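You operate a simulated robot arm through the tools that you are given. There is no shell and no other tool.

Carry out the task below with a simulated two-armed robot. There is one attempt and no reset: what you move stays moved.

Task
Put the 54 mm ring into the steel box under the blue lid.
Fine: draw the yellow catch back and leave it so; one hand keeps the lid open while the other brings the ring; the lid ends shut; the other rings stay.

It is judged by the outcome, as a careful person would: the job done as asked, and still so three seconds after it is handed in. It fails if anything else is knocked over, pushed out of place, dropped, spilled or broken. A push-on lid holds only when it is set on centred and level and pressed home; a screw cap is set on level and turned clockwise until tight.

Robot
Two 7-joint arms with three-finger grippers on one trunk, on a base that moves. Base frame: it is fixed to the floor where the robot stands at the start and does not move with it; the origin is under the middle of the robot, x ahead of it, y to its left, z up. Lengths are in mm, angles in rad, forces in N, time in s.
The left shoulder is at the start at [30, 154, 1036], the right one opposite. With the tool pointing down near the work surface each hand reaches from about 100 to 580 mm from the robot's upright axis, wherever it stands, measured 20 degrees to its own side. Places, roughly: blue lid [-1800, -1300, 900]; inside of the steel box [-1800, -1300, 800]; ring [-1750, -1750, 750]; yellow catch [-1700, -1200, 900]. Payload 2.69 kg a hand.
The tool frame of a hand sits at the grasp point between the pads (the TCP): z along the fingers, y along the line on which they close. The tips reach 29 mm beyond it. The gripper opens to 120 mm; its body begins 78 mm behind the TCP.
Orientation is told as [roll, pitch, yaw] about the base's x, y, z axes, in that order, counted from this pose: with the fingers straight down and closing along the base's y, the tool's x points along the base's -x, its y along +y and its z along -z.

Tools
- The arms move only by the tool arm_command. It takes "left_commands", "right_commands" or both (then of equal length, played together; a hand with none holds still); each is a list of rows, each a list of 3 entries, a list of its own where there are three numbers: the turn, a rotation vector about the tool's x, y, z in rad, then the shift along the tool's x, y, z in mm, then the gripper command, from -1 (fully open) to 1 (shut), values between in proportion. In form: [[[wx, wy, wz], [tx, ty, tz], hand], ...]. A call has 1 to 20 rows; each row is the pose to reach, as a shift and turn from the pose commanded when the call began, along the tool's axes at that moment. A row lasts 0.2 s, in which the tool goes at most 50 mm and 0.15 rad; a call with a longer step from one row to the next is refused whole, and so is a gripper value outside its range. A pose out of reach is approached as far as the arm can. The call stops where the force on the tool passes 40 N (or 10 N more than at its start, if that is more) or the arm is blocked; 0.2 s more then pass. Each finger travels about 136.2 mm/s and halts on what it meets, pressing with about 28 N; the grip force reading is that of the motor and also rises with nothing between the fingers. The clock runs only during rows and for 0.2 s after the last one: add rows that repeat a pose to give the fingers time. The reply holds the time, the measured pose of the TCP, the force on the tool along the base axes, the opening and the grip force, in the units named above and with some noise, with the torque about the TCP (base axes, N m) and any sound that the robot's microphone picked up, and new pictures: "show" is both (left out), scene, wrist or none (wrist: the cameras of the hands that moved).
- Cameras (640 x 400 px; columns grow to the right, rows downward): "scene" is now at [138.4, -4.3, 1218.9]; the picture's right is [-0.08, -1.00, 0.00], its down [-0.25, 0.02, -0.97] and it looks along [0.97, -0.08, -0.25] (base axes); focal length 214 px, centre (320, 200). "left" rides on the left gripper at [63, 0, -104] in its tool frame; the picture's right is [0.00, 1.00, 0.00], its down [-0.83, 0.00, -0.56] and it looks along [-0.56, 0.00, 0.83] (tool axes); focal length 275 px, centre (320, 200). "right" rides on the right gripper at [63, 0, -104] in its tool frame; the picture's right is [0.00, 1.00, 0.00], its down [-0.83, 0.00, -0.56] and it looks along [-0.56, 0.00, 0.83] (tool axes); focal length 275 px, centre (320, 200). There is no depth. A picture from a camera that has moved, and an enlarged one, comes with that camera's place and axes in the base frame and with its lens.
- raise_lower(by): moves the trunk up (or, below 0, down) by that many mm; the arms and the scene camera ride with it, the base frame stays. It gives what a move gives, with no picture.
- drive_base(legs): drives the robot by 1 to 6 legs, each [ahead, left, turn to the left] in mm, mm and rad, along the robot's own axes; the way and the turn of a leg run together, so that a leg with both is an arc; at most 1500 mm and 3.142 rad a leg. The arms and the cameras ride along, it lands a little off, and it stops where it bumps. It gives what a move gives, and a new picture of the scene camera.
- aim_head(pan, tilt): turns the head with the scene camera to pan (to the left, within 1.396 rad either way) and tilt (down, from -0.506 to 1.204), counted from straight ahead of the robot (the tilt from the chest, where the trunk bows). It gives what a move gives, and a new picture of the scene camera.
- zoom(camera, box): a new picture of the part [left, top, right, bottom] of that camera's present view, enlarged. The clock stands still meanwhile.
- finish_job(): hands the job in; it is judged then, once.

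Nothing tells you exact positions but the pictures and the camera data. Unless the task says otherwise, let go and move clear before handing in.

The tools are called after ">>>" by a JSON object that holds its "method" and its "body". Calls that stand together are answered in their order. arm_command: Moves the arms, as the interface text tells. Its arguments: {"type":"object","properties":{"left_commands":{"type":"array"},"right_commands":{"type":"array"},"show":{"type":"string","enum":["both","scene","wrist","none"]}},"required":[]} The other tools are called the same way: raise_lower (by) moves the trunk up or down; drive_base (legs) drives the base; aim_head (pan, tilt) turns the head that bears the scene camera; zoom (camera, box) takes an enlarged picture of a part of a camera's view; finish_job () hands the job in.

At the start:

```text
t: 0.0
left_tool_pos: [302.0, 163.8, 1165.7]
left_ee_rot: [0.0, 0.002, 0.0]
left_ft_force: [0.0, 0.4, -0.7]
left_wrist_torque: [-0.02, 0.0, 0.03]
left_opening: 120.0
left_grasp_force: 0.0
right_tool_pos: [310.3, -147.9, 1137.3]
right_ee_rot: [0.0, -0.001, 0.0]
right_ft_force: [-0.4, 0.0, -0.2]
right_wrist_torque: [0.03, -0.03, 0.02]
right_opening: 120.3
right_grasp_force: 0.0
trunk travel left (down, up): [-400.0, 38.0]
robot x, y, heading: [0.8, 0.5, 0.003]
head pan, tilt (commanded): [-0.084, 0.248]
```

scene: 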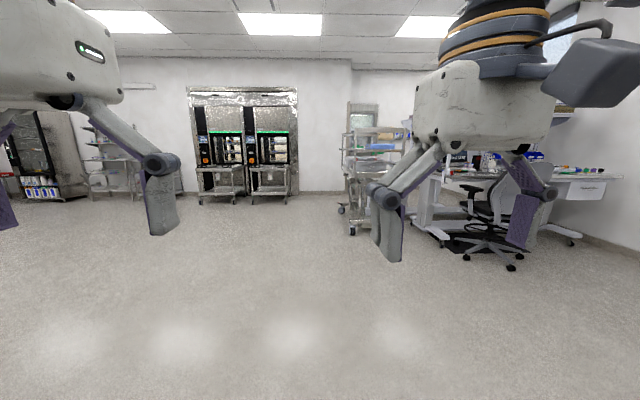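
right: 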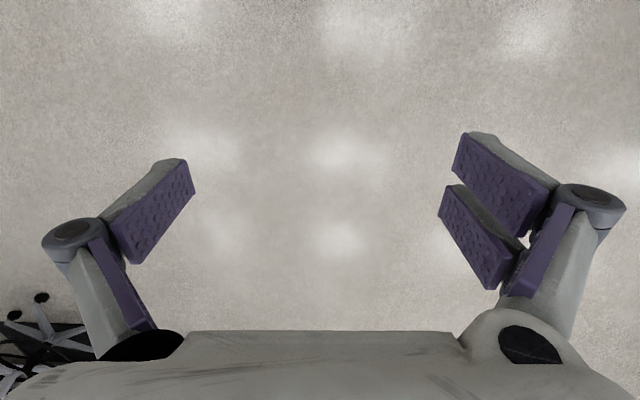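
left: 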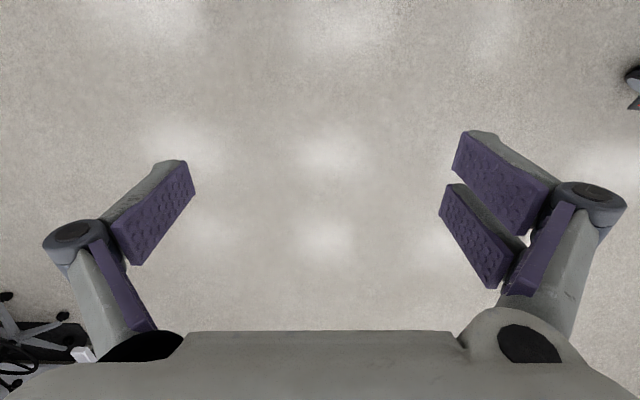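

I see an open lab room ahead; the work area is behind me to the right, around [-1800, -1300]. I'll turn in place to face it and look before driving.

>>> {"method": "drive_base", "body": {"legs": [[0, 0, -2.5]]}}

```text
t: 6.2
left_tool_pos: [-133.7, -317.1, 1165.9]
left_ee_rot: [0.0, 0.001, -2.466]
left_ft_force: [-0.3, -0.3, -0.9]
left_wrist_torque: [-0.02, -0.03, 0.0]
left_opening: 120.0
left_grasp_force: 0.0
right_tool_pos: [-334.0, -78.5, 1137.7]
right_ee_rot: [-0.001, 0.002, -2.466]
right_ft_force: [-0.1, 0.1, -0.7]
right_wrist_torque: [0.01, -0.01, 0.0]
right_opening: 119.6
right_grasp_force: 0.1
trunk travel left (down, up): [-400.0, 38.0]
robot x, y, heading: [0.7, 1.6, -2.469]
head pan, tilt (commanded): [-0.084, 0.248]
camera scene: at [-112.4, -76.8, 1218.9], right [-0.56, 0.83, 0.0], down [0.2, 0.14, -0.97], along [-0.8, -0.54, -0.25], focal length 214 px, centre (320, 200)
```

scene: 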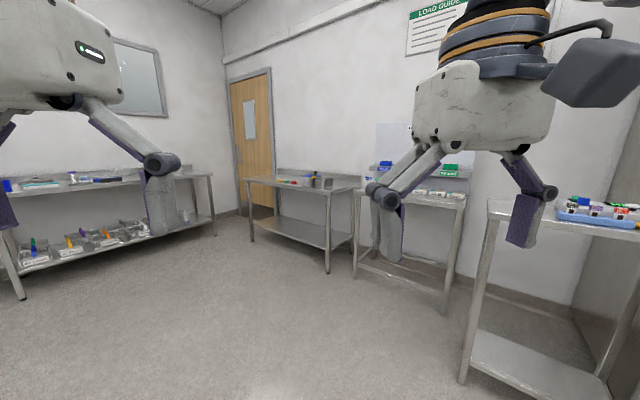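

>>> {"method": "zoom", "body": {"camera": "scene", "box": [230, 140, 390, 240]}}

>>> {"method": "zoom", "body": {"camera": "scene", "box": [0, 140, 230, 284]}}

>>> {"method": "zoom", "body": {"camera": "scene", "box": [340, 140, 500, 240]}}

```text
4.00 times, centred on (310, 190) of scene
camera zoom: at [-112.4, -76.8, 1218.9], right [-0.56, 0.83, 0.0], down [0.2, 0.14, -0.97], along [-0.8, -0.54, -0.25], focal length 858 px, centre (360, 240)
```

zoom: 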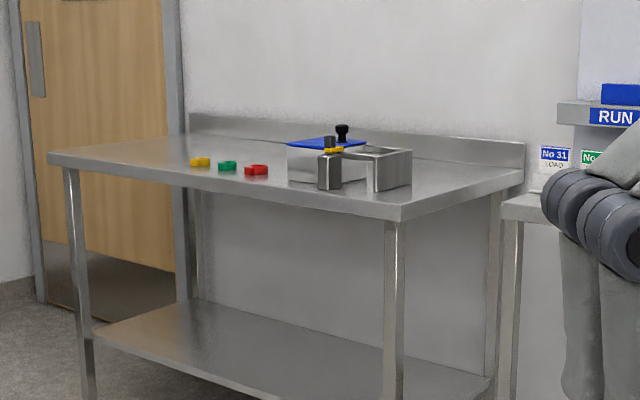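

```text
2.78 times, centred on (115, 212) of scene
camera zoom: at [-112.4, -76.8, 1218.9], right [-0.56, 0.83, 0.0], down [0.2, 0.14, -0.97], along [-0.8, -0.54, -0.25], focal length 596 px, centre (889, 167)
```

zoom: 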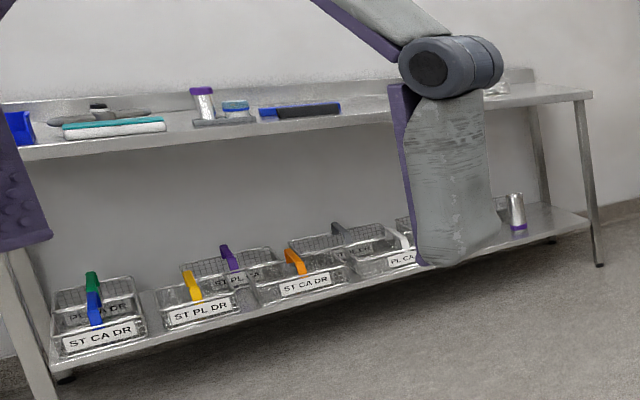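

```text
4.00 times, centred on (420, 190) of scene
camera zoom: at [-112.4, -76.8, 1218.9], right [-0.56, 0.83, 0.0], down [0.2, 0.14, -0.97], along [-0.8, -0.54, -0.25], focal length 858 px, centre (-80, 240)
```

zoom: 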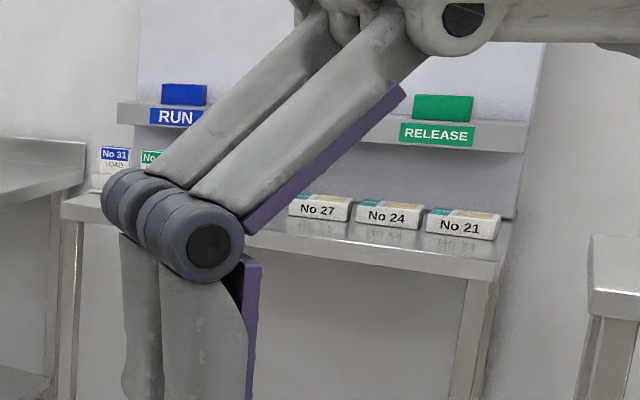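

The bench with the blue-lidded steel box and three coloured rings stands at about x −1700…−2200, y −1050…−2240. I'll turn to face the wall (−x) and drive to roughly [−900, −1450] for a closer look.

>>> {"method": "drive_base", "body": {"legs": [[0, 0, -0.672], [950, 0, 0], [0, 1450, 0]]}}

>>> {"method": "aim_head", "body": {"pan": 0.0, "tilt": 0.4}}

```text
t: 23.7
left_tool_pos: [-1281.1, -1577.4, 1165.4]
left_ee_rot: [0.001, 0.0, 3.106]
left_ft_force: [-0.3, 0.1, -0.8]
left_wrist_torque: [-0.02, 0.02, -0.05]
left_opening: 119.9
left_grasp_force: 0.0
right_tool_pos: [-1277.3, -1265.3, 1138.0]
right_ee_rot: [-0.001, -0.001, 3.107]
right_ft_force: [-0.2, -1.0, 0.3]
right_wrist_torque: [-0.03, 0.02, 0.01]
right_opening: 119.9
right_grasp_force: 0.1
trunk travel left (down, up): [-400.0, 38.0]
robot x, y, heading: [-972.4, -1426.2, 3.108]
head pan, tilt (commanded): [-0.084, 0.248]
camera scene: at [-1110.0, -1407.8, 1218.9], right [0.12, 0.99, 0.0], down [0.24, -0.03, -0.97], along [-0.96, 0.12, -0.25], focal length 214 px, centre (320, 200)
```

scene: 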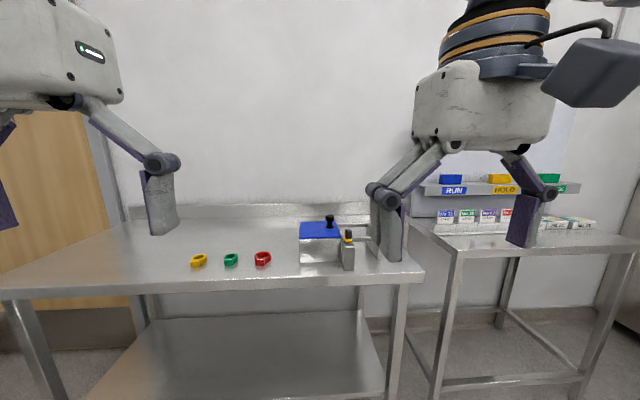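

```text
t: 24.4
left_tool_pos: [-1280.7, -1577.0, 1165.8]
left_ee_rot: [0.002, 0.0, 3.106]
left_ft_force: [-1.1, 0.9, -0.4]
left_wrist_torque: [0.0, -0.02, 0.0]
left_opening: 119.9
left_grasp_force: 0.0
right_tool_pos: [-1276.6, -1265.0, 1138.5]
right_ee_rot: [0.001, -0.001, 3.105]
right_ft_force: [-0.9, -0.1, -0.1]
right_wrist_torque: [0.0, -0.02, 0.02]
right_opening: 120.2
right_grasp_force: 0.0
trunk travel left (down, up): [-400.0, 38.0]
robot x, y, heading: [-977.0, -1426.6, 3.108]
head pan, tilt (commanded): [0.0, 0.4]
camera scene: at [-1109.8, -1415.5, 1204.9], right [0.04, 1.0, 0.0], down [0.39, -0.01, -0.92], along [-0.92, 0.03, -0.39], focal length 214 px, centre (320, 200)
```

scene: 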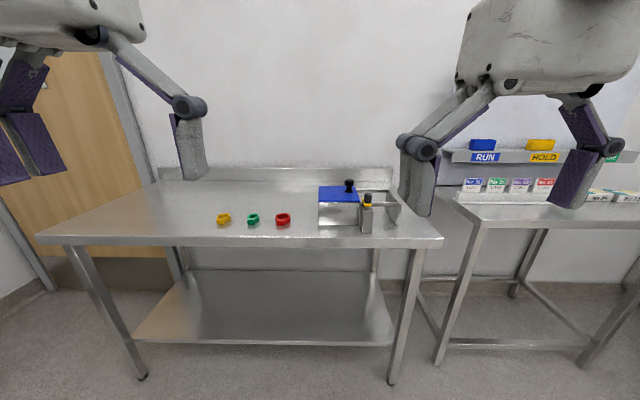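

>>> {"method": "zoom", "body": {"camera": "scene", "box": [296, 165, 416, 240]}}

>>> {"method": "zoom", "body": {"camera": "scene", "box": [206, 195, 302, 255]}}

```text
5.33 times, centred on (356, 202) of scene
camera zoom: at [-1109.8, -1415.5, 1204.9], right [0.04, 1.0, 0.0], down [0.39, -0.01, -0.92], along [-0.92, 0.03, -0.39], focal length 1144 px, centre (128, 187)
```

zoom: 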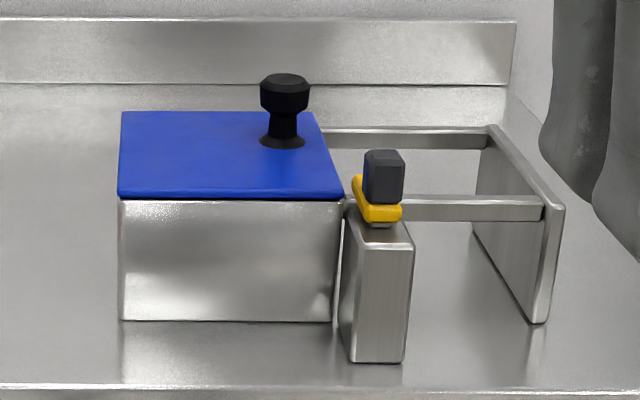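

```text
6.67 times, centred on (254, 225) of scene
camera zoom: at [-1109.8, -1415.5, 1204.9], right [0.04, 1.0, 0.0], down [0.39, -0.01, -0.92], along [-0.92, 0.03, -0.39], focal length 1430 px, centre (760, 33)
```

zoom: 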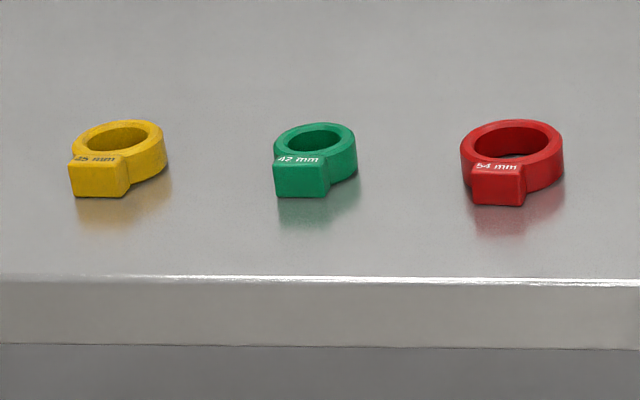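

The red ring is the 54 mm one (left of the box), and the box's blue lid appears to slide right along rails past the yellow catch on the front-right post. I'll move closer for a better look.

>>> {"method": "drive_base", "body": {"legs": [[0, -79, 0], [330, 0, -0.02]]}}

>>> {"method": "aim_head", "body": {"pan": 0.0, "tilt": 0.8}}

```text
t: 27.4
left_tool_pos: [-1604.8, -1475.3, 1165.1]
left_ee_rot: [0.0, 0.0, 3.086]
left_ft_force: [0.3, -0.5, 0.9]
left_wrist_torque: [-0.01, -0.01, -0.02]
left_opening: 120.3
left_grasp_force: 0.1
right_tool_pos: [-1594.4, -1164.3, 1138.3]
right_ee_rot: [0.001, 0.002, 3.085]
right_ft_force: [0.7, 0.0, -0.4]
right_wrist_torque: [0.0, -0.01, 0.0]
right_opening: 120.1
right_grasp_force: 0.1
trunk travel left (down, up): [-400.0, 38.0]
robot x, y, heading: [-1292.0, -1329.5, 3.085]
head pan, tilt (commanded): [0.0, 0.4]
camera scene: at [-1430.0, -1317.9, 1204.8], right [0.06, 1.0, 0.0], down [0.39, -0.02, -0.92], along [-0.92, 0.05, -0.39], focal length 214 px, centre (320, 200)
```

scene: 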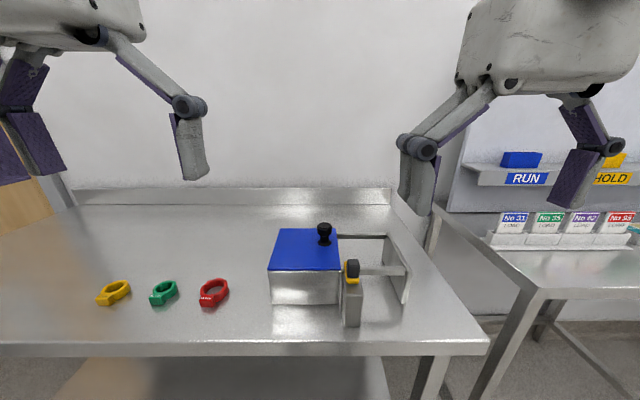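

```text
t: 28.3
left_tool_pos: [-1603.0, -1475.5, 1164.8]
left_ee_rot: [0.0, 0.001, 3.086]
left_ft_force: [-0.8, -0.9, 0.1]
left_wrist_torque: [-0.01, -0.02, 0.0]
left_opening: 120.3
left_grasp_force: 0.0
right_tool_pos: [-1593.9, -1163.8, 1137.3]
right_ee_rot: [-0.001, 0.001, 3.085]
right_ft_force: [0.6, -0.2, -0.6]
right_wrist_torque: [0.02, -0.02, -0.01]
right_opening: 119.8
right_grasp_force: 0.1
trunk travel left (down, up): [-400.0, 38.0]
robot x, y, heading: [-1292.6, -1330.4, 3.083]
head pan, tilt (commanded): [0.0, 0.799]
camera scene: at [-1417.6, -1318.6, 1169.8], right [0.06, 1.0, 0.0], down [0.72, -0.04, -0.7], along [-0.7, 0.04, -0.72], focal length 214 px, centre (320, 200)
```

scene: 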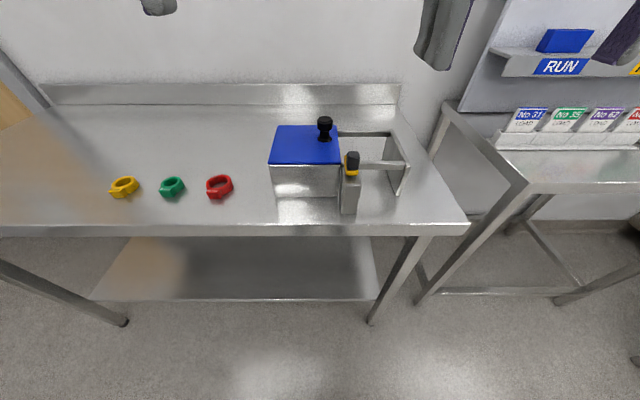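

>>> {"method": "zoom", "body": {"camera": "scene", "box": [260, 110, 420, 220]}}

>>> {"method": "zoom", "body": {"camera": "scene", "box": [320, 140, 384, 180]}}

>>> {"method": "zoom", "body": {"camera": "scene", "box": [100, 160, 244, 220]}}

```text
3.64 times, centred on (340, 165) of scene
camera zoom: at [-1417.6, -1318.6, 1169.8], right [0.06, 1.0, 0.0], down [0.72, -0.04, -0.7], along [-0.7, 0.04, -0.72], focal length 780 px, centre (247, 327)
```

zoom: 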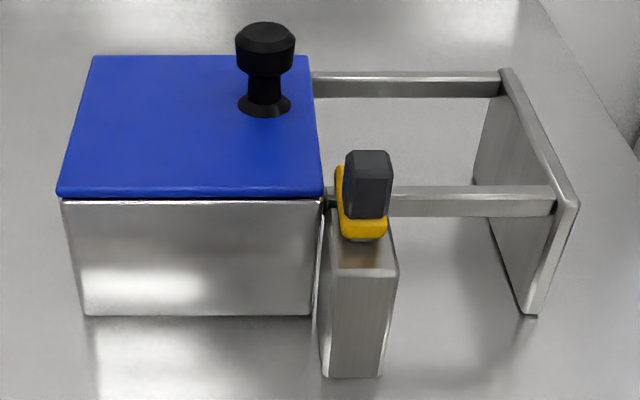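

```text
10.00 times, centred on (352, 160) of scene
camera zoom: at [-1417.6, -1318.6, 1169.8], right [0.06, 1.0, 0.0], down [0.72, -0.04, -0.7], along [-0.7, 0.04, -0.72], focal length 2145 px, centre (0, 600)
```

zoom: 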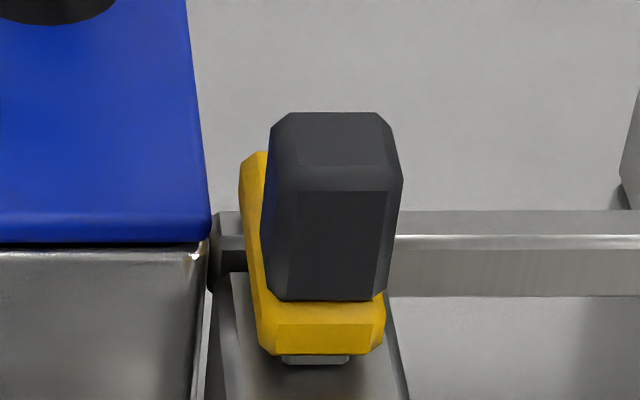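

```text
4.44 times, centred on (172, 190) of scene
camera zoom: at [-1417.6, -1318.6, 1169.8], right [0.06, 1.0, 0.0], down [0.72, -0.04, -0.7], along [-0.7, 0.04, -0.72], focal length 953 px, centre (978, 244)
```

zoom: 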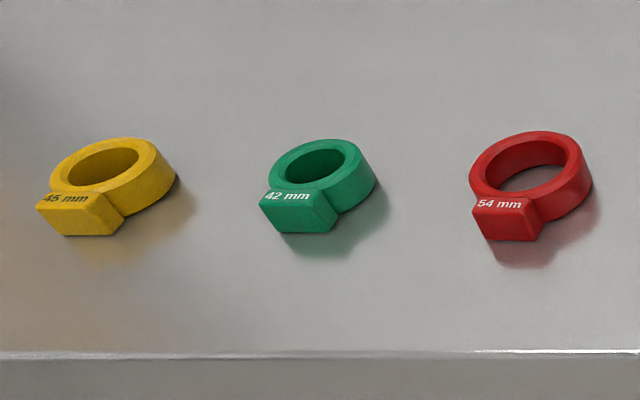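

The bench top is at z≈800; the lid spans x −1786…−1950, y −1405…−1248 at z≈904, with its knob near (−1874, −1281), the catch handle near (−1772, −1231) and the red 54 mm ring near (−1826, −1541). I'll drive about 110 mm closer so that both hands reach.

>>> {"method": "drive_base", "body": {"legs": [[110, 0, 0]]}}

>>> {"method": "aim_head", "body": {"pan": 0.0, "tilt": 0.9}}

```text
t: 29.5
left_tool_pos: [-1714.2, -1469.5, 1165.6]
left_ee_rot: [0.001, -0.002, 3.084]
left_ft_force: [-0.9, -0.2, 0.1]
left_wrist_torque: [-0.04, -0.04, -0.02]
left_opening: 120.3
left_grasp_force: 0.0
right_tool_pos: [-1702.9, -1158.1, 1137.0]
right_ee_rot: [0.0, 0.002, 3.084]
right_ft_force: [0.6, 0.3, -0.5]
right_wrist_torque: [0.02, -0.04, 0.03]
right_opening: 120.0
right_grasp_force: 0.0
trunk travel left (down, up): [-400.0, 38.0]
robot x, y, heading: [-1401.3, -1323.3, 3.081]
head pan, tilt (commanded): [0.0, 0.799]
camera scene: at [-1527.8, -1312.0, 1169.7], right [0.06, 1.0, 0.0], down [0.72, -0.04, -0.7], along [-0.7, 0.04, -0.72], focal length 214 px, centre (320, 200)
```

scene: 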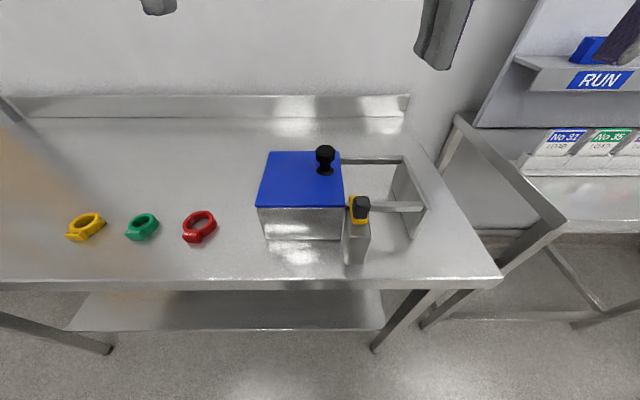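

```text
t: 30.2
left_tool_pos: [-1713.1, -1469.0, 1165.0]
left_ee_rot: [0.001, 0.001, 3.084]
left_ft_force: [-1.3, -0.2, -0.3]
left_wrist_torque: [0.01, 0.01, -0.03]
left_opening: 120.0
left_grasp_force: 0.1
right_tool_pos: [-1702.0, -1157.6, 1137.0]
right_ee_rot: [0.001, -0.002, 3.082]
right_ft_force: [0.5, 0.4, -0.1]
right_wrist_torque: [0.01, 0.02, 0.01]
right_opening: 120.0
right_grasp_force: 0.0
trunk travel left (down, up): [-400.0, 38.0]
robot x, y, heading: [-1403.4, -1326.2, 3.082]
head pan, tilt (commanded): [0.0, 0.901]
camera scene: at [-1521.8, -1312.4, 1161.9], right [0.06, 1.0, 0.0], down [0.78, -0.05, -0.62], along [-0.62, 0.04, -0.78], focal length 214 px, centre (320, 200)
```

scene: 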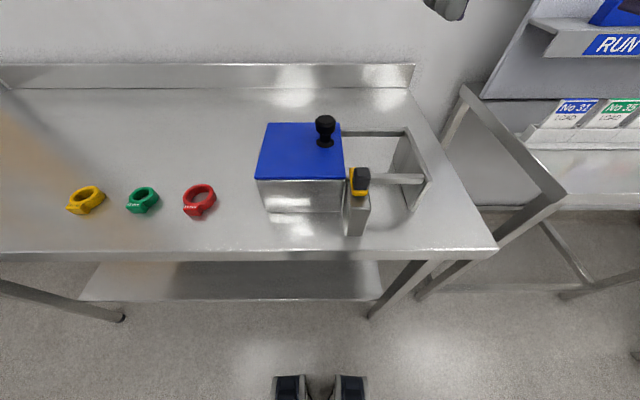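

Both hands now reach everything. I'll bring the right hand above the catch, partly closed, to look at it with the wrist camera.

>>> {"method": "arm_command", "body": {"right_commands": [[[0, 0, 0], [-16, 19, 27], -0.5], [[0, 0, 0], [-33, 39, 54], 0], [[0, 0, 0], [-50, 58, 80], 0.1], [[0, 0, 0], [-65.6, 77.4, 90], 0.1]], "show": "both"}}

```text
t: 31.2
left_tool_pos: [-1712.8, -1469.6, 1165.1]
left_ee_rot: [-0.002, 0.0, 3.083]
left_ft_force: [0.3, 0.0, 0.7]
left_wrist_torque: [-0.02, 0.01, 0.0]
left_opening: 120.0
left_grasp_force: 0.0
right_tool_pos: [-1774.1, -1231.3, 1047.7]
right_ee_rot: [-0.001, 0.0, 3.081]
right_ft_force: [-0.3, 0.3, -0.6]
right_wrist_torque: [0.04, 0.0, -0.01]
right_opening: 54.0
right_grasp_force: 0.1
trunk travel left (down, up): [-400.0, 38.0]
robot x, y, heading: [-1400.7, -1322.7, 3.077]
head pan, tilt (commanded): [0.0, 0.901]
camera scene: at [-1522.1, -1312.9, 1161.8], right [0.06, 1.0, 0.0], down [0.78, -0.05, -0.62], along [-0.62, 0.04, -0.78], focal length 214 px, centre (320, 200)
camera right: at [-1712.0, -1234.6, 1151.8], right [-0.05, -1.0, 0.0], down [-0.83, 0.04, 0.56], along [-0.56, 0.03, -0.83], focal length 275 px, centre (320, 200)
```

scene: 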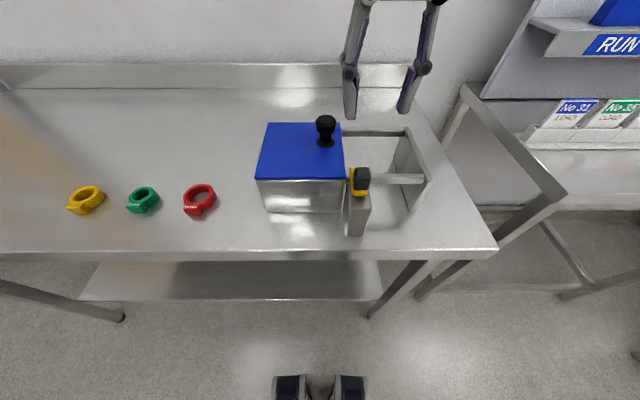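
right: 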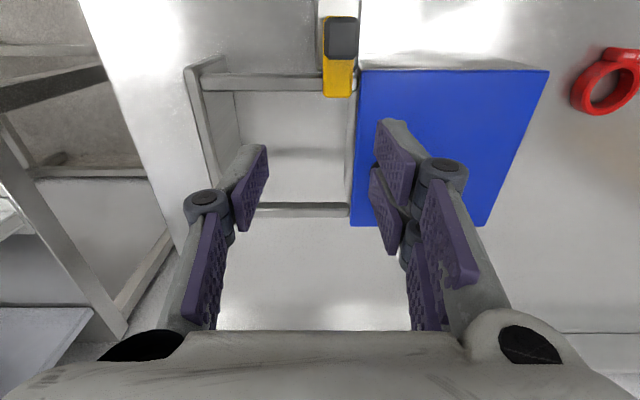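

>>> {"method": "zoom", "body": {"camera": "scene", "box": [248, 110, 440, 240]}}

>>> {"method": "zoom", "body": {"camera": "scene", "box": [330, 155, 394, 205]}}

>>> {"method": "zoom", "body": {"camera": "right", "box": [280, 0, 400, 75]}}

>>> {"method": "zoom", "body": {"camera": "scene", "box": [50, 170, 242, 270]}}

```text
3.08 times, centred on (344, 175) of scene
camera zoom: at [-1522.1, -1312.9, 1161.8], right [0.06, 1.0, 0.0], down [0.78, -0.05, -0.62], along [-0.62, 0.04, -0.78], focal length 660 px, centre (246, 277)
```

zoom: 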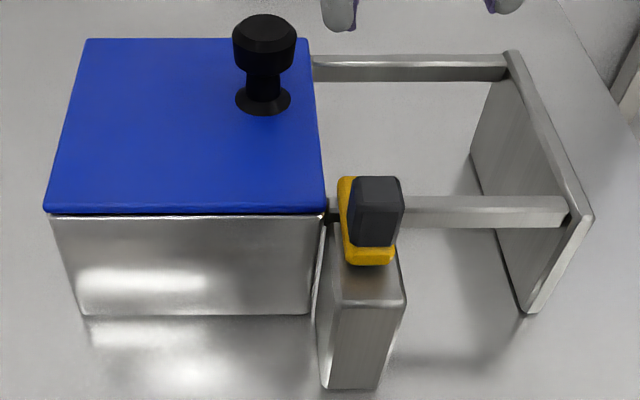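

```text
8.00 times, centred on (362, 180) of scene
camera zoom: at [-1522.1, -1312.9, 1161.8], right [0.06, 1.0, 0.0], down [0.78, -0.05, -0.62], along [-0.62, 0.04, -0.78], focal length 1716 px, centre (-16, 360)
```

zoom: 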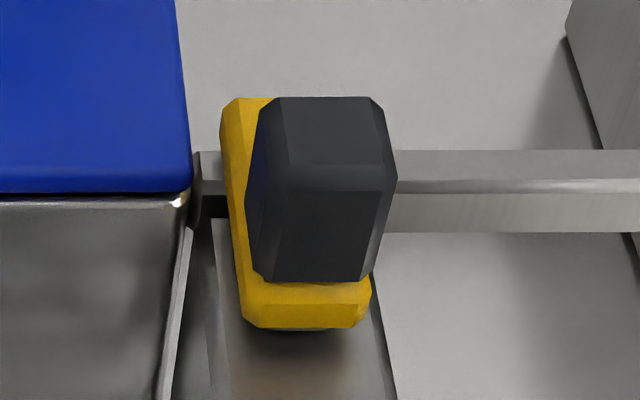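

```text
5.33 times, centred on (340, 38) of right
camera zoom: at [-1712.0, -1234.6, 1151.8], right [-0.05, -1.0, 0.0], down [-0.83, 0.04, 0.56], along [-0.56, 0.03, -0.83], focal length 1468 px, centre (213, 1067)
```

zoom: 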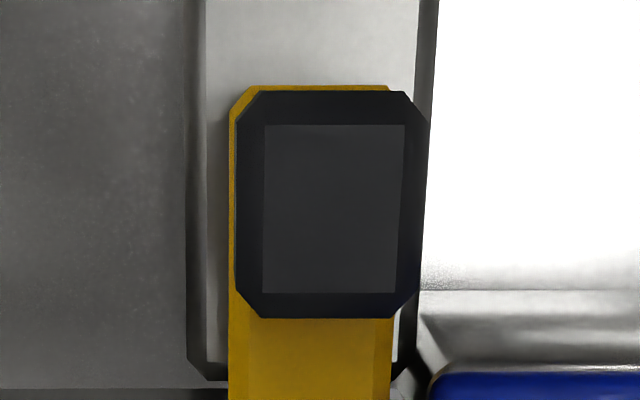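

```text
3.33 times, centred on (146, 220) of scene
camera zoom: at [-1522.1, -1312.9, 1161.8], right [0.06, 1.0, 0.0], down [0.78, -0.05, -0.62], along [-0.62, 0.04, -0.78], focal length 715 px, centre (900, 133)
```

zoom: 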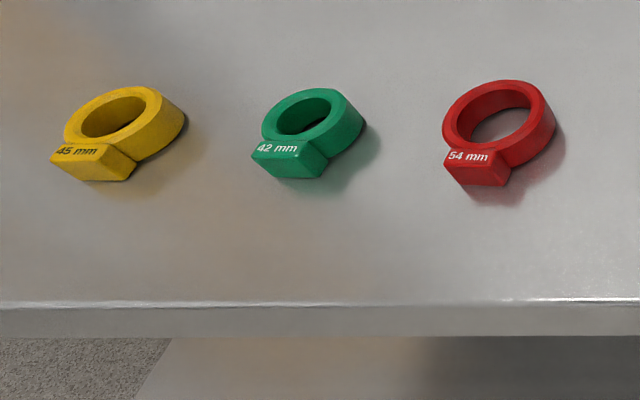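

The hand is over the rails; close triangulation puts the bench nearer z≈840, the lid top at about 927, and the catch handle at about (−1726, −1247) with its top near 960. I'll centre the hand above the handle.

>>> {"method": "arm_command", "body": {"right_commands": [[[0, 0, 0], [25, 7, 10], 0.1], [[0, 0, 0], [49, 13.6, 20], 0.1], [[0, 0, 0], [49, 13.6, 32], 0.1], [[0, 0, 0], [49, 13.6, 32], 0.1]], "show": "both"}}

```text
t: 32.2
left_tool_pos: [-1713.4, -1468.0, 1164.6]
left_ee_rot: [0.0, 0.002, 3.084]
left_ft_force: [0.8, -0.2, -0.3]
left_wrist_torque: [0.0, 0.04, 0.0]
left_opening: 119.7
left_grasp_force: 0.0
right_tool_pos: [-1726.3, -1247.3, 1015.7]
right_ee_rot: [0.0, -0.001, 3.081]
right_ft_force: [0.2, -0.8, 0.0]
right_wrist_torque: [-0.04, -0.02, -0.02]
right_opening: 54.0
right_grasp_force: 0.0
trunk travel left (down, up): [-400.0, 38.0]
robot x, y, heading: [-1402.0, -1324.4, 3.086]
head pan, tilt (commanded): [0.0, 0.901]
camera scene: at [-1521.8, -1312.3, 1161.9], right [0.06, 1.0, 0.0], down [0.78, -0.05, -0.62], along [-0.62, 0.04, -0.78], focal length 214 px, centre (320, 200)
camera right: at [-1663.1, -1250.6, 1119.9], right [-0.05, -1.0, 0.0], down [-0.83, 0.05, 0.56], along [-0.56, 0.03, -0.83], focal length 275 px, centre (320, 200)
```

scene: 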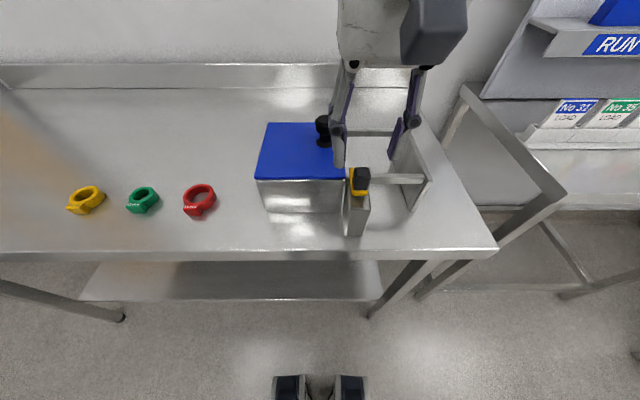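
right: 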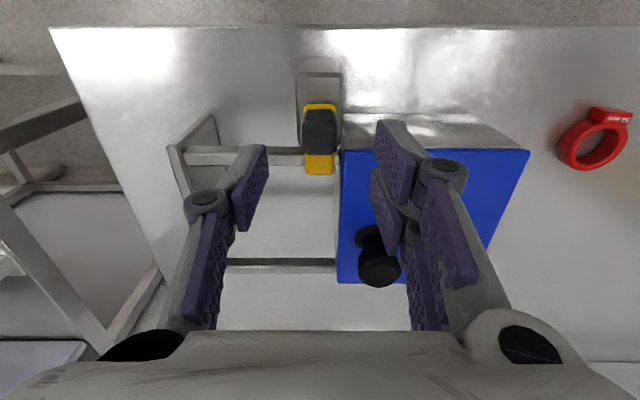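

>>> {"method": "zoom", "body": {"camera": "right", "box": [260, 60, 380, 180]}}

>>> {"method": "zoom", "body": {"camera": "scene", "box": [248, 110, 440, 240]}}

```text
3.33 times, centred on (320, 120) of right
camera zoom: at [-1663.1, -1250.6, 1119.9], right [-0.05, -1.0, 0.0], down [-0.83, 0.05, 0.56], along [-0.56, 0.03, -0.83], focal length 918 px, centre (320, 467)
```

zoom: 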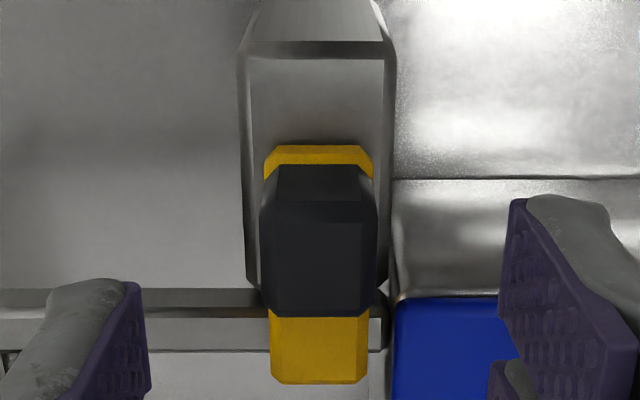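

```text
3.08 times, centred on (344, 175) of scene
camera zoom: at [-1521.8, -1312.3, 1161.9], right [0.06, 1.0, 0.0], down [0.78, -0.05, -0.62], along [-0.62, 0.04, -0.78], focal length 660 px, centre (246, 277)
```

zoom: 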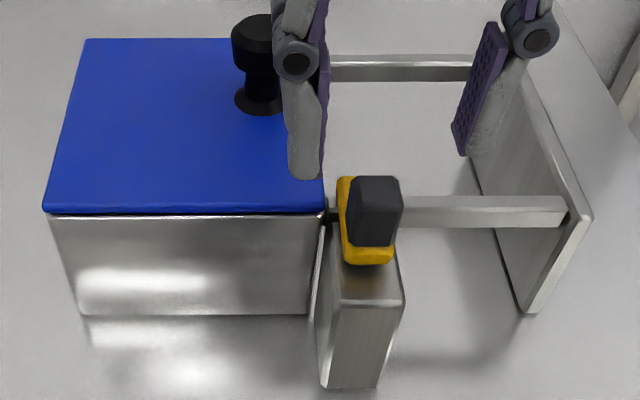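

The hand is centred over the handle (top ≈967, yellow ≈935, lid ≈932). I'll descend so the fingertips stay just above the lid level, then close on the handle.

>>> {"method": "arm_command", "body": {"right_commands": [[[0, 0, 0], [3, 0, 20], 0.1], [[0, 0, 0], [3, 0, 40], 0.1], [[0, 0, 0], [3, 0, 47], 0.1], [[0, 0, 0], [3, 0, 47], 0.1]], "show": "both"}}

```text
t: 33.2
left_tool_pos: [-1712.8, -1468.7, 1165.3]
left_ee_rot: [0.001, -0.001, 3.083]
left_ft_force: [0.2, -0.8, -0.4]
left_wrist_torque: [-0.01, 0.0, 0.0]
left_opening: 119.9
left_grasp_force: 0.0
right_tool_pos: [-1721.3, -1248.1, 968.5]
right_ee_rot: [-0.001, 0.0, 3.081]
right_ft_force: [-0.4, 0.2, 0.4]
right_wrist_torque: [-0.01, 0.0, -0.03]
right_opening: 54.1
right_grasp_force: 0.0
trunk travel left (down, up): [-400.0, 38.0]
robot x, y, heading: [-1399.1, -1323.7, 3.081]
head pan, tilt (commanded): [0.0, 0.901]
camera scene: at [-1521.9, -1312.4, 1161.9], right [0.06, 1.0, 0.0], down [0.78, -0.05, -0.62], along [-0.62, 0.04, -0.78], focal length 214 px, centre (320, 200)
camera right: at [-1659.1, -1250.2, 1072.7], right [-0.05, -1.0, 0.0], down [-0.83, 0.04, 0.56], along [-0.56, 0.03, -0.83], focal length 275 px, centre (320, 200)
```

scene: 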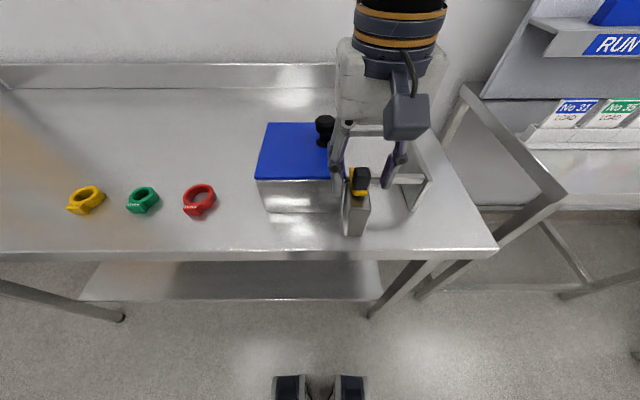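
right: 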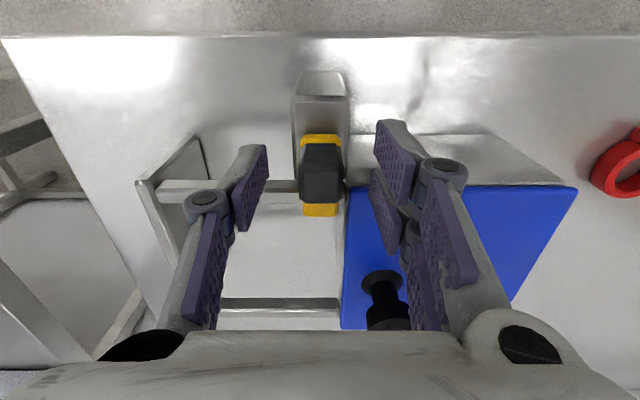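

>>> {"method": "zoom", "body": {"camera": "scene", "box": [300, 120, 420, 220]}}

>>> {"method": "zoom", "body": {"camera": "right", "box": [220, 90, 460, 260]}}

```text
4.00 times, centred on (360, 170) of scene
camera zoom: at [-1521.9, -1312.4, 1161.9], right [0.06, 1.0, 0.0], down [0.78, -0.05, -0.62], along [-0.62, 0.04, -0.78], focal length 858 px, centre (160, 320)
```

zoom: 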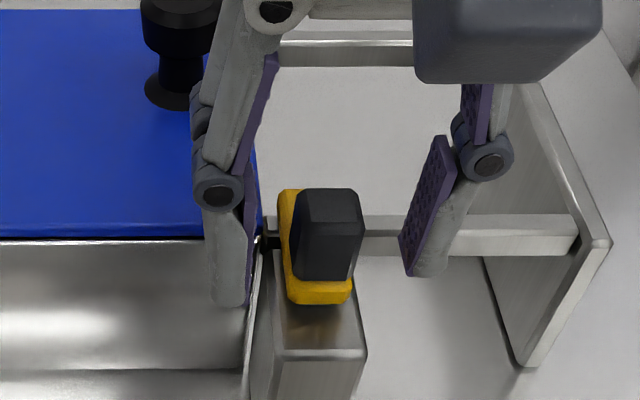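

```text
2.35 times, centred on (340, 175) of right
camera zoom: at [-1659.1, -1250.2, 1072.7], right [-0.05, -1.0, 0.0], down [-0.83, 0.04, 0.56], along [-0.56, 0.03, -0.83], focal length 648 px, centre (273, 259)
```

zoom: 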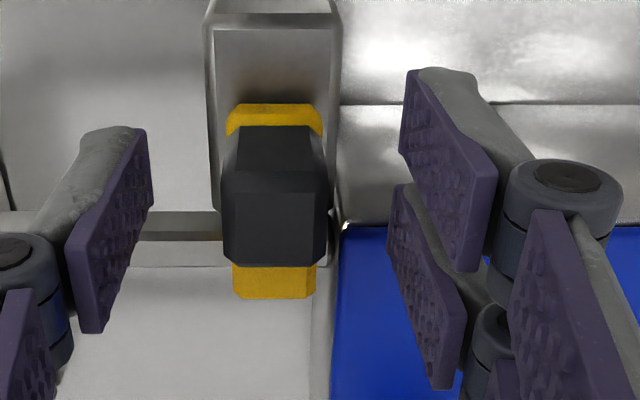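

The handle is between the pads; I'll shift a touch toward me and close.

>>> {"method": "arm_command", "body": {"right_commands": [[[0, 0, 0], [4, 0, 0], 0.1], [[0, 0, 0], [4, 0, 0], 0.5], [[0, 0, 0], [4, 0, 0], 0.8], [[0, 0, 0], [4, 0, 0], 1], [[0, 0, 0], [4, 0, 0], 1]], "show": "both"}}

```text
t: 34.4
left_tool_pos: [-1713.4, -1469.2, 1164.9]
left_ee_rot: [-0.001, -0.001, 3.084]
left_ft_force: [0.2, -0.8, -0.3]
left_wrist_torque: [0.01, 0.01, -0.01]
left_opening: 119.9
left_grasp_force: 0.1
right_tool_pos: [-1717.0, -1247.2, 968.7]
right_ee_rot: [0.0, 0.001, 3.082]
right_ft_force: [0.0, -1.1, -0.4]
right_wrist_torque: [-0.07, -0.04, 0.18]
right_opening: 20.4
right_grasp_force: 45.1
trunk travel left (down, up): [-400.0, 38.0]
robot x, y, heading: [-1403.8, -1318.8, 3.08]
head pan, tilt (commanded): [0.0, 0.901]
camera scene: at [-1521.9, -1312.5, 1161.8], right [0.06, 1.0, 0.0], down [0.78, -0.05, -0.62], along [-0.62, 0.04, -0.78], focal length 214 px, centre (320, 200)
camera right: at [-1655.3, -1250.8, 1072.8], right [-0.05, -1.0, 0.0], down [-0.83, 0.04, 0.56], along [-0.56, 0.03, -0.83], focal length 275 px, centre (320, 200)
```

scene: 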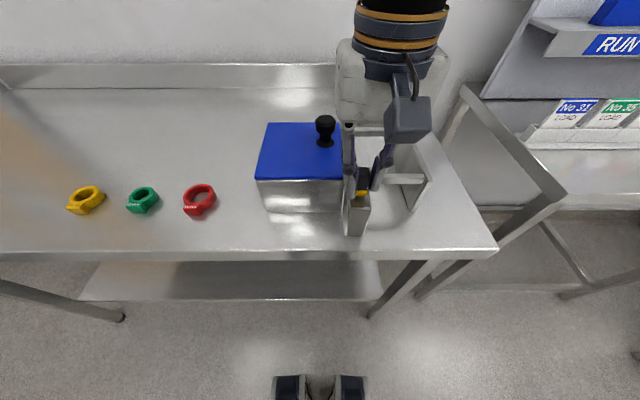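
right: 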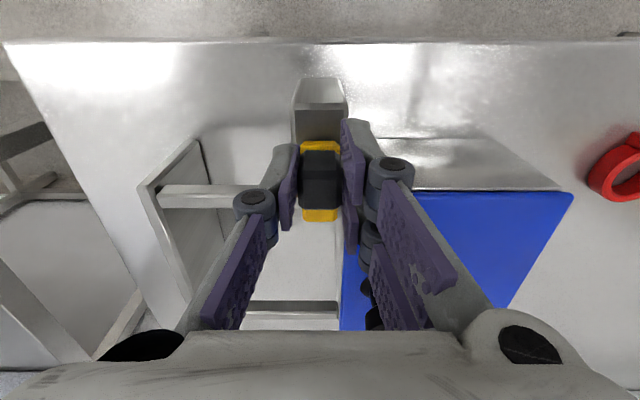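

The handle is gripped (opening 20 mm). Now I draw the catch straight back toward me in small steps.

>>> {"method": "arm_command", "body": {"right_commands": [[[0, 0, 0], [6, 0, 0], 1], [[0, 0, 0], [12, 0, 0], 1], [[0, 0, 0], [18, 0, 0], 1], [[0, 0, 0], [24, 0, 0], 1], [[0, 0, 0], [28, 0, 0], 1], [[0, 0, 0], [28, 0, 0], 1]], "show": "both"}}

```text
t: 35.8
left_tool_pos: [-1712.9, -1469.4, 1166.4]
left_ee_rot: [0.001, -0.002, 3.083]
left_ft_force: [-0.3, -0.2, -0.6]
left_wrist_torque: [-0.01, -0.04, 0.04]
left_opening: 120.2
left_grasp_force: 0.1
right_tool_pos: [-1689.0, -1248.8, 968.9]
right_ee_rot: [-0.001, -0.002, 3.084]
right_ft_force: [0.0, 0.3, 7.4]
right_wrist_torque: [0.03, 0.21, 0.16]
right_opening: 20.4
right_grasp_force: 44.9
trunk travel left (down, up): [-400.0, 38.0]
robot x, y, heading: [-1404.0, -1321.2, 3.083]
head pan, tilt (commanded): [0.0, 0.901]
camera scene: at [-1521.5, -1312.4, 1161.9], right [0.06, 1.0, 0.0], down [0.78, -0.05, -0.62], along [-0.62, 0.04, -0.78], focal length 214 px, centre (320, 200)
camera right: at [-1626.6, -1252.3, 1072.7], right [-0.05, -1.0, 0.0], down [-0.83, 0.04, 0.56], along [-0.56, 0.03, -0.83], focal length 275 px, centre (320, 200)
```

scene: 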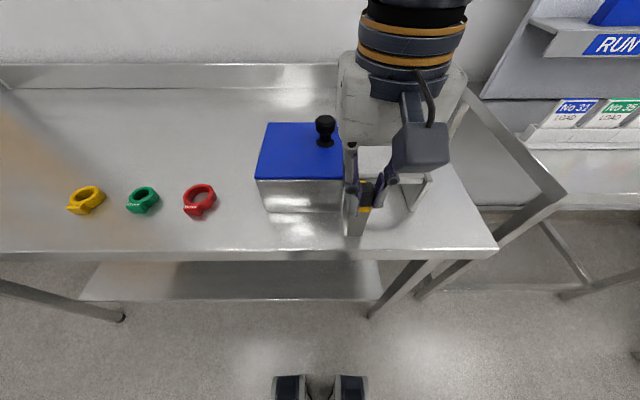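
right: 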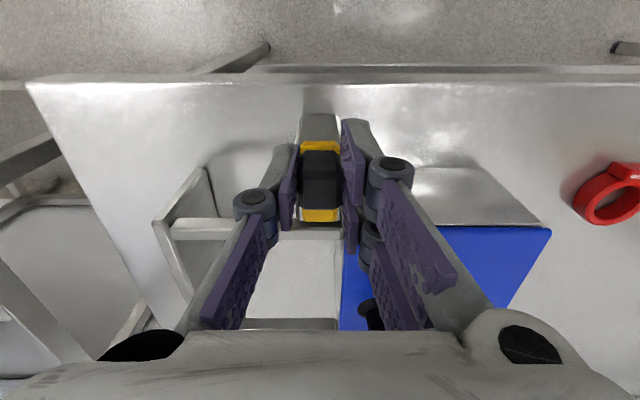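

>>> {"method": "arm_command", "body": {"right_commands": [[[0, 0, 0], [3, 0, 0], 1], [[0, 0, 0], [6, 0, 0], 1], [[0, 0, 0], [6, 0, 0], 1]], "show": "wrist"}}

```text
t: 36.6
left_tool_pos: [-1714.9, -1467.9, 1164.8]
left_ee_rot: [0.001, 0.002, 3.083]
left_ft_force: [0.0, 0.1, -0.1]
left_wrist_torque: [-0.01, 0.01, -0.02]
left_opening: 120.0
left_grasp_force: 0.0
right_tool_pos: [-1686.3, -1250.0, 967.8]
right_ee_rot: [0.0, -0.002, 3.081]
right_ft_force: [-16.9, 1.0, 5.0]
right_wrist_torque: [-0.01, 0.35, 0.09]
right_opening: 20.1
right_grasp_force: 45.4
trunk travel left (down, up): [-400.0, 38.0]
robot x, y, heading: [-1400.4, -1321.3, 3.08]
head pan, tilt (commanded): [0.0, 0.901]
camera right: at [-1624.1, -1252.4, 1072.6], right [-0.06, -1.0, 0.0], down [-0.83, 0.05, 0.56], along [-0.56, 0.03, -0.83], focal length 275 px, centre (320, 200)
```

right: 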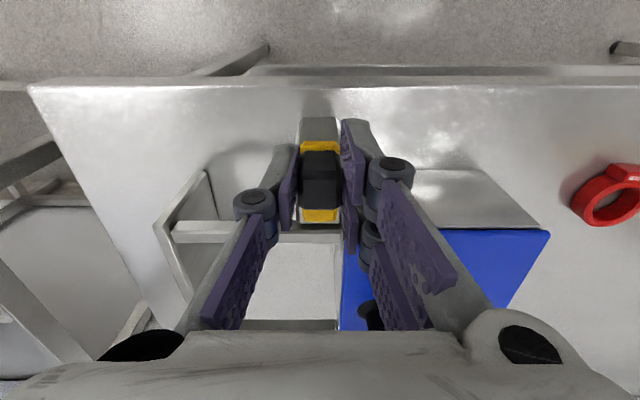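

The catch has hit its end stop (≈30 mm of travel, about 17 N). I'll relax, release and lift clear, then check that it stays back.

>>> {"method": "arm_command", "body": {"right_commands": [[[0, 0, 0], [-4, 0, 0], 1], [[0, 0, 0], [-4, 0, 0], 0.4], [[0, 0, 0], [-4, 0, 0], 0.1], [[0, 0, 0], [-4, 0, 0], 0.1], [[0, 0, 0], [-4, 0, -30], 0.1], [[0, 0, 0], [-4, 0, -70], 0.1]], "show": "both"}}

```text
t: 38.0
left_tool_pos: [-1713.3, -1468.1, 1166.5]
left_ee_rot: [0.0, 0.0, 3.083]
left_ft_force: [0.2, -0.5, 0.6]
left_wrist_torque: [0.02, 0.01, -0.01]
left_opening: 120.0
left_grasp_force: 0.0
right_tool_pos: [-1688.3, -1249.1, 1038.4]
right_ee_rot: [-0.001, 0.002, 3.083]
right_ft_force: [0.0, 1.0, 0.5]
right_wrist_torque: [-0.01, 0.02, -0.01]
right_opening: 54.0
right_grasp_force: 0.0
trunk travel left (down, up): [-400.0, 38.0]
robot x, y, heading: [-1400.7, -1325.3, 3.085]
head pan, tilt (commanded): [0.0, 0.901]
camera scene: at [-1523.9, -1312.4, 1164.7], right [0.06, 1.0, 0.0], down [0.76, -0.04, -0.65], along [-0.65, 0.04, -0.76], focal length 214 px, centre (320, 200)
camera right: at [-1625.7, -1252.1, 1142.0], right [-0.05, -1.0, 0.0], down [-0.83, 0.04, 0.56], along [-0.55, 0.03, -0.83], focal length 275 px, centre (320, 200)
```

scene: 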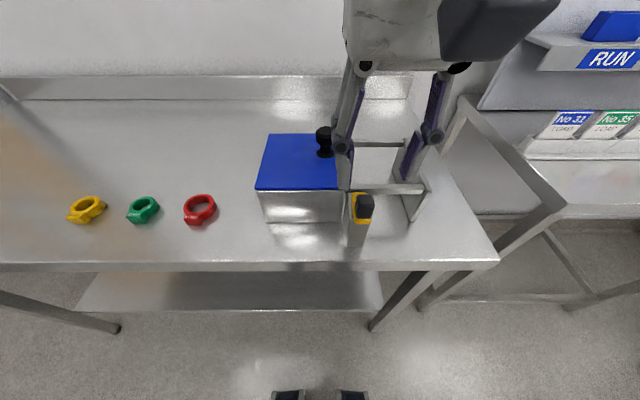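
right: 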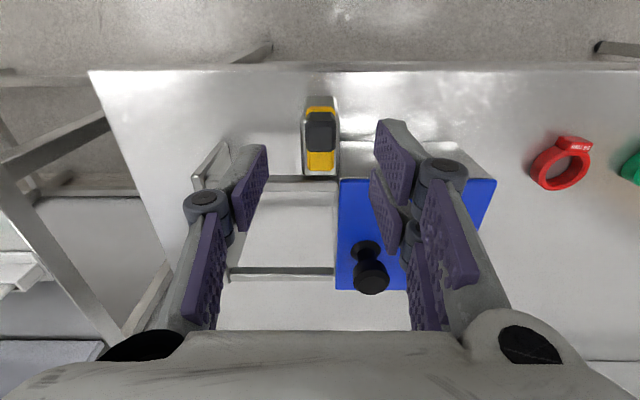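

The catch stays back, clear of the lid's path. Next I move the right hand above the black knob, about (−1829, −1286), top near z 977.

>>> {"method": "arm_command", "body": {"right_commands": [[[0, 0, 0], [-35, 12, 0], 0.1], [[0, 0, 0], [-75, 25, 0], 0.1], [[0, 0, 0], [-110, 37, 0], 0.1], [[0, 0, 0], [-138.5, 45.3, 0], 0.1], [[0, 0, 0], [-138.5, 45.3, 0], 0.1]], "show": "both"}}

```text
t: 39.2
left_tool_pos: [-1712.7, -1468.6, 1165.4]
left_ee_rot: [0.001, -0.001, 3.084]
left_ft_force: [0.4, 0.7, -0.5]
left_wrist_torque: [-0.04, -0.01, 0.04]
left_opening: 120.3
left_grasp_force: 0.0
right_tool_pos: [-1829.9, -1286.6, 1040.7]
right_ee_rot: [0.001, -0.001, 3.083]
right_ft_force: [-0.1, 0.0, 0.0]
right_wrist_torque: [-0.01, -0.02, 0.01]
right_opening: 54.1
right_grasp_force: 0.0
trunk travel left (down, up): [-400.0, 38.0]
robot x, y, heading: [-1405.0, -1319.2, 3.08]
head pan, tilt (commanded): [0.0, 0.901]
camera scene: at [-1521.5, -1312.2, 1161.9], right [0.06, 1.0, 0.0], down [0.78, -0.05, -0.62], along [-0.62, 0.04, -0.78], focal length 214 px, centre (320, 200)
camera right: at [-1767.0, -1290.2, 1143.9], right [-0.05, -1.0, 0.0], down [-0.83, 0.04, 0.56], along [-0.56, 0.03, -0.83], focal length 275 px, centre (320, 200)
```

scene: 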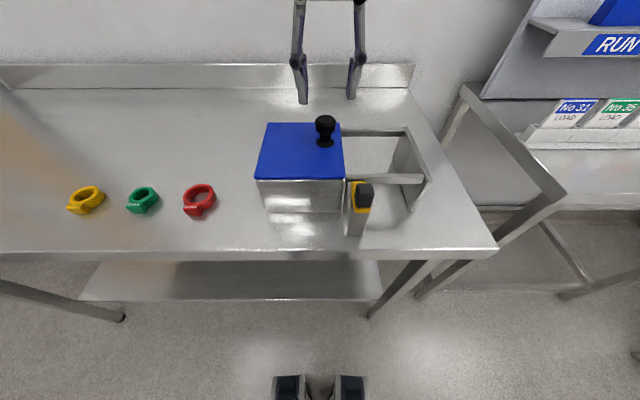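
right: 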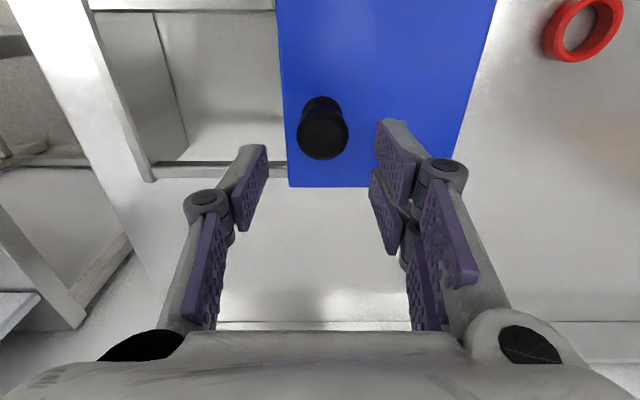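

The knob is centred under the hand (top ≈976, head ≈32 mm wide, lid ≈932). I'll descend so the tips stop a few mm above the lid.

>>> {"method": "arm_command", "body": {"right_commands": [[[0, 0, 0], [0, 1.5, 25], 0.1], [[0, 0, 0], [0, 1.5, 50], 0.1], [[0, 0, 0], [0, 1.5, 65], 0.1], [[0, 0, 0], [0, 1.5, 73], 0.1], [[0, 0, 0], [0, 1.5, 73], 0.1]], "show": "both"}}

>>> {"method": "zoom", "body": {"camera": "scene", "box": [250, 90, 440, 230]}}

```text
t: 40.4
left_tool_pos: [-1713.2, -1469.9, 1165.0]
left_ee_rot: [0.0, 0.001, 3.084]
left_ft_force: [-0.2, 0.8, -0.6]
left_wrist_torque: [0.01, -0.02, -0.04]
left_opening: 120.1
left_grasp_force: 0.0
right_tool_pos: [-1830.5, -1287.5, 965.2]
right_ee_rot: [0.0, 0.001, 3.081]
right_ft_force: [-0.4, 0.0, 0.3]
right_wrist_torque: [0.03, -0.01, 0.02]
right_opening: 54.0
right_grasp_force: 0.0
trunk travel left (down, up): [-400.0, 38.0]
robot x, y, heading: [-1402.0, -1326.9, 3.081]
head pan, tilt (commanded): [0.0, 0.901]
camera scene: at [-1521.9, -1312.4, 1161.9], right [0.06, 1.0, 0.0], down [0.78, -0.05, -0.62], along [-0.62, 0.04, -0.78], focal length 214 px, centre (320, 200)
camera right: at [-1767.5, -1291.2, 1069.3], right [-0.05, -1.0, 0.0], down [-0.83, 0.05, 0.56], along [-0.56, 0.03, -0.83], focal length 275 px, centre (320, 200)
```

scene: 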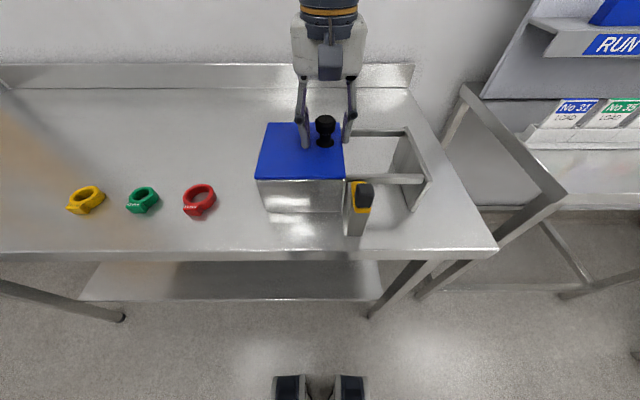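
right: 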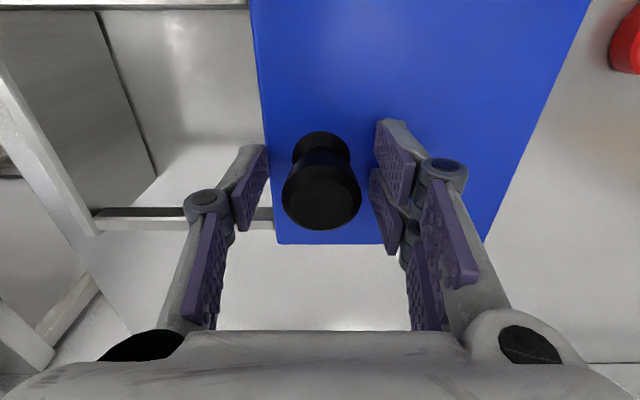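

```text
2.86 times, centred on (345, 160) of scene
camera zoom: at [-1521.9, -1312.4, 1161.9], right [0.06, 1.0, 0.0], down [0.78, -0.05, -0.62], along [-0.62, 0.04, -0.78], focal length 613 px, centre (249, 314)
```

zoom: 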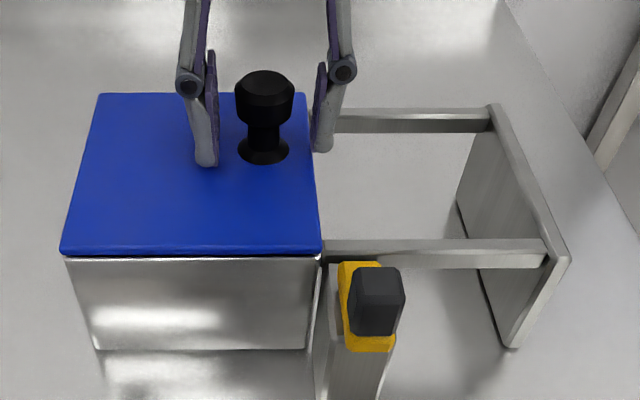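

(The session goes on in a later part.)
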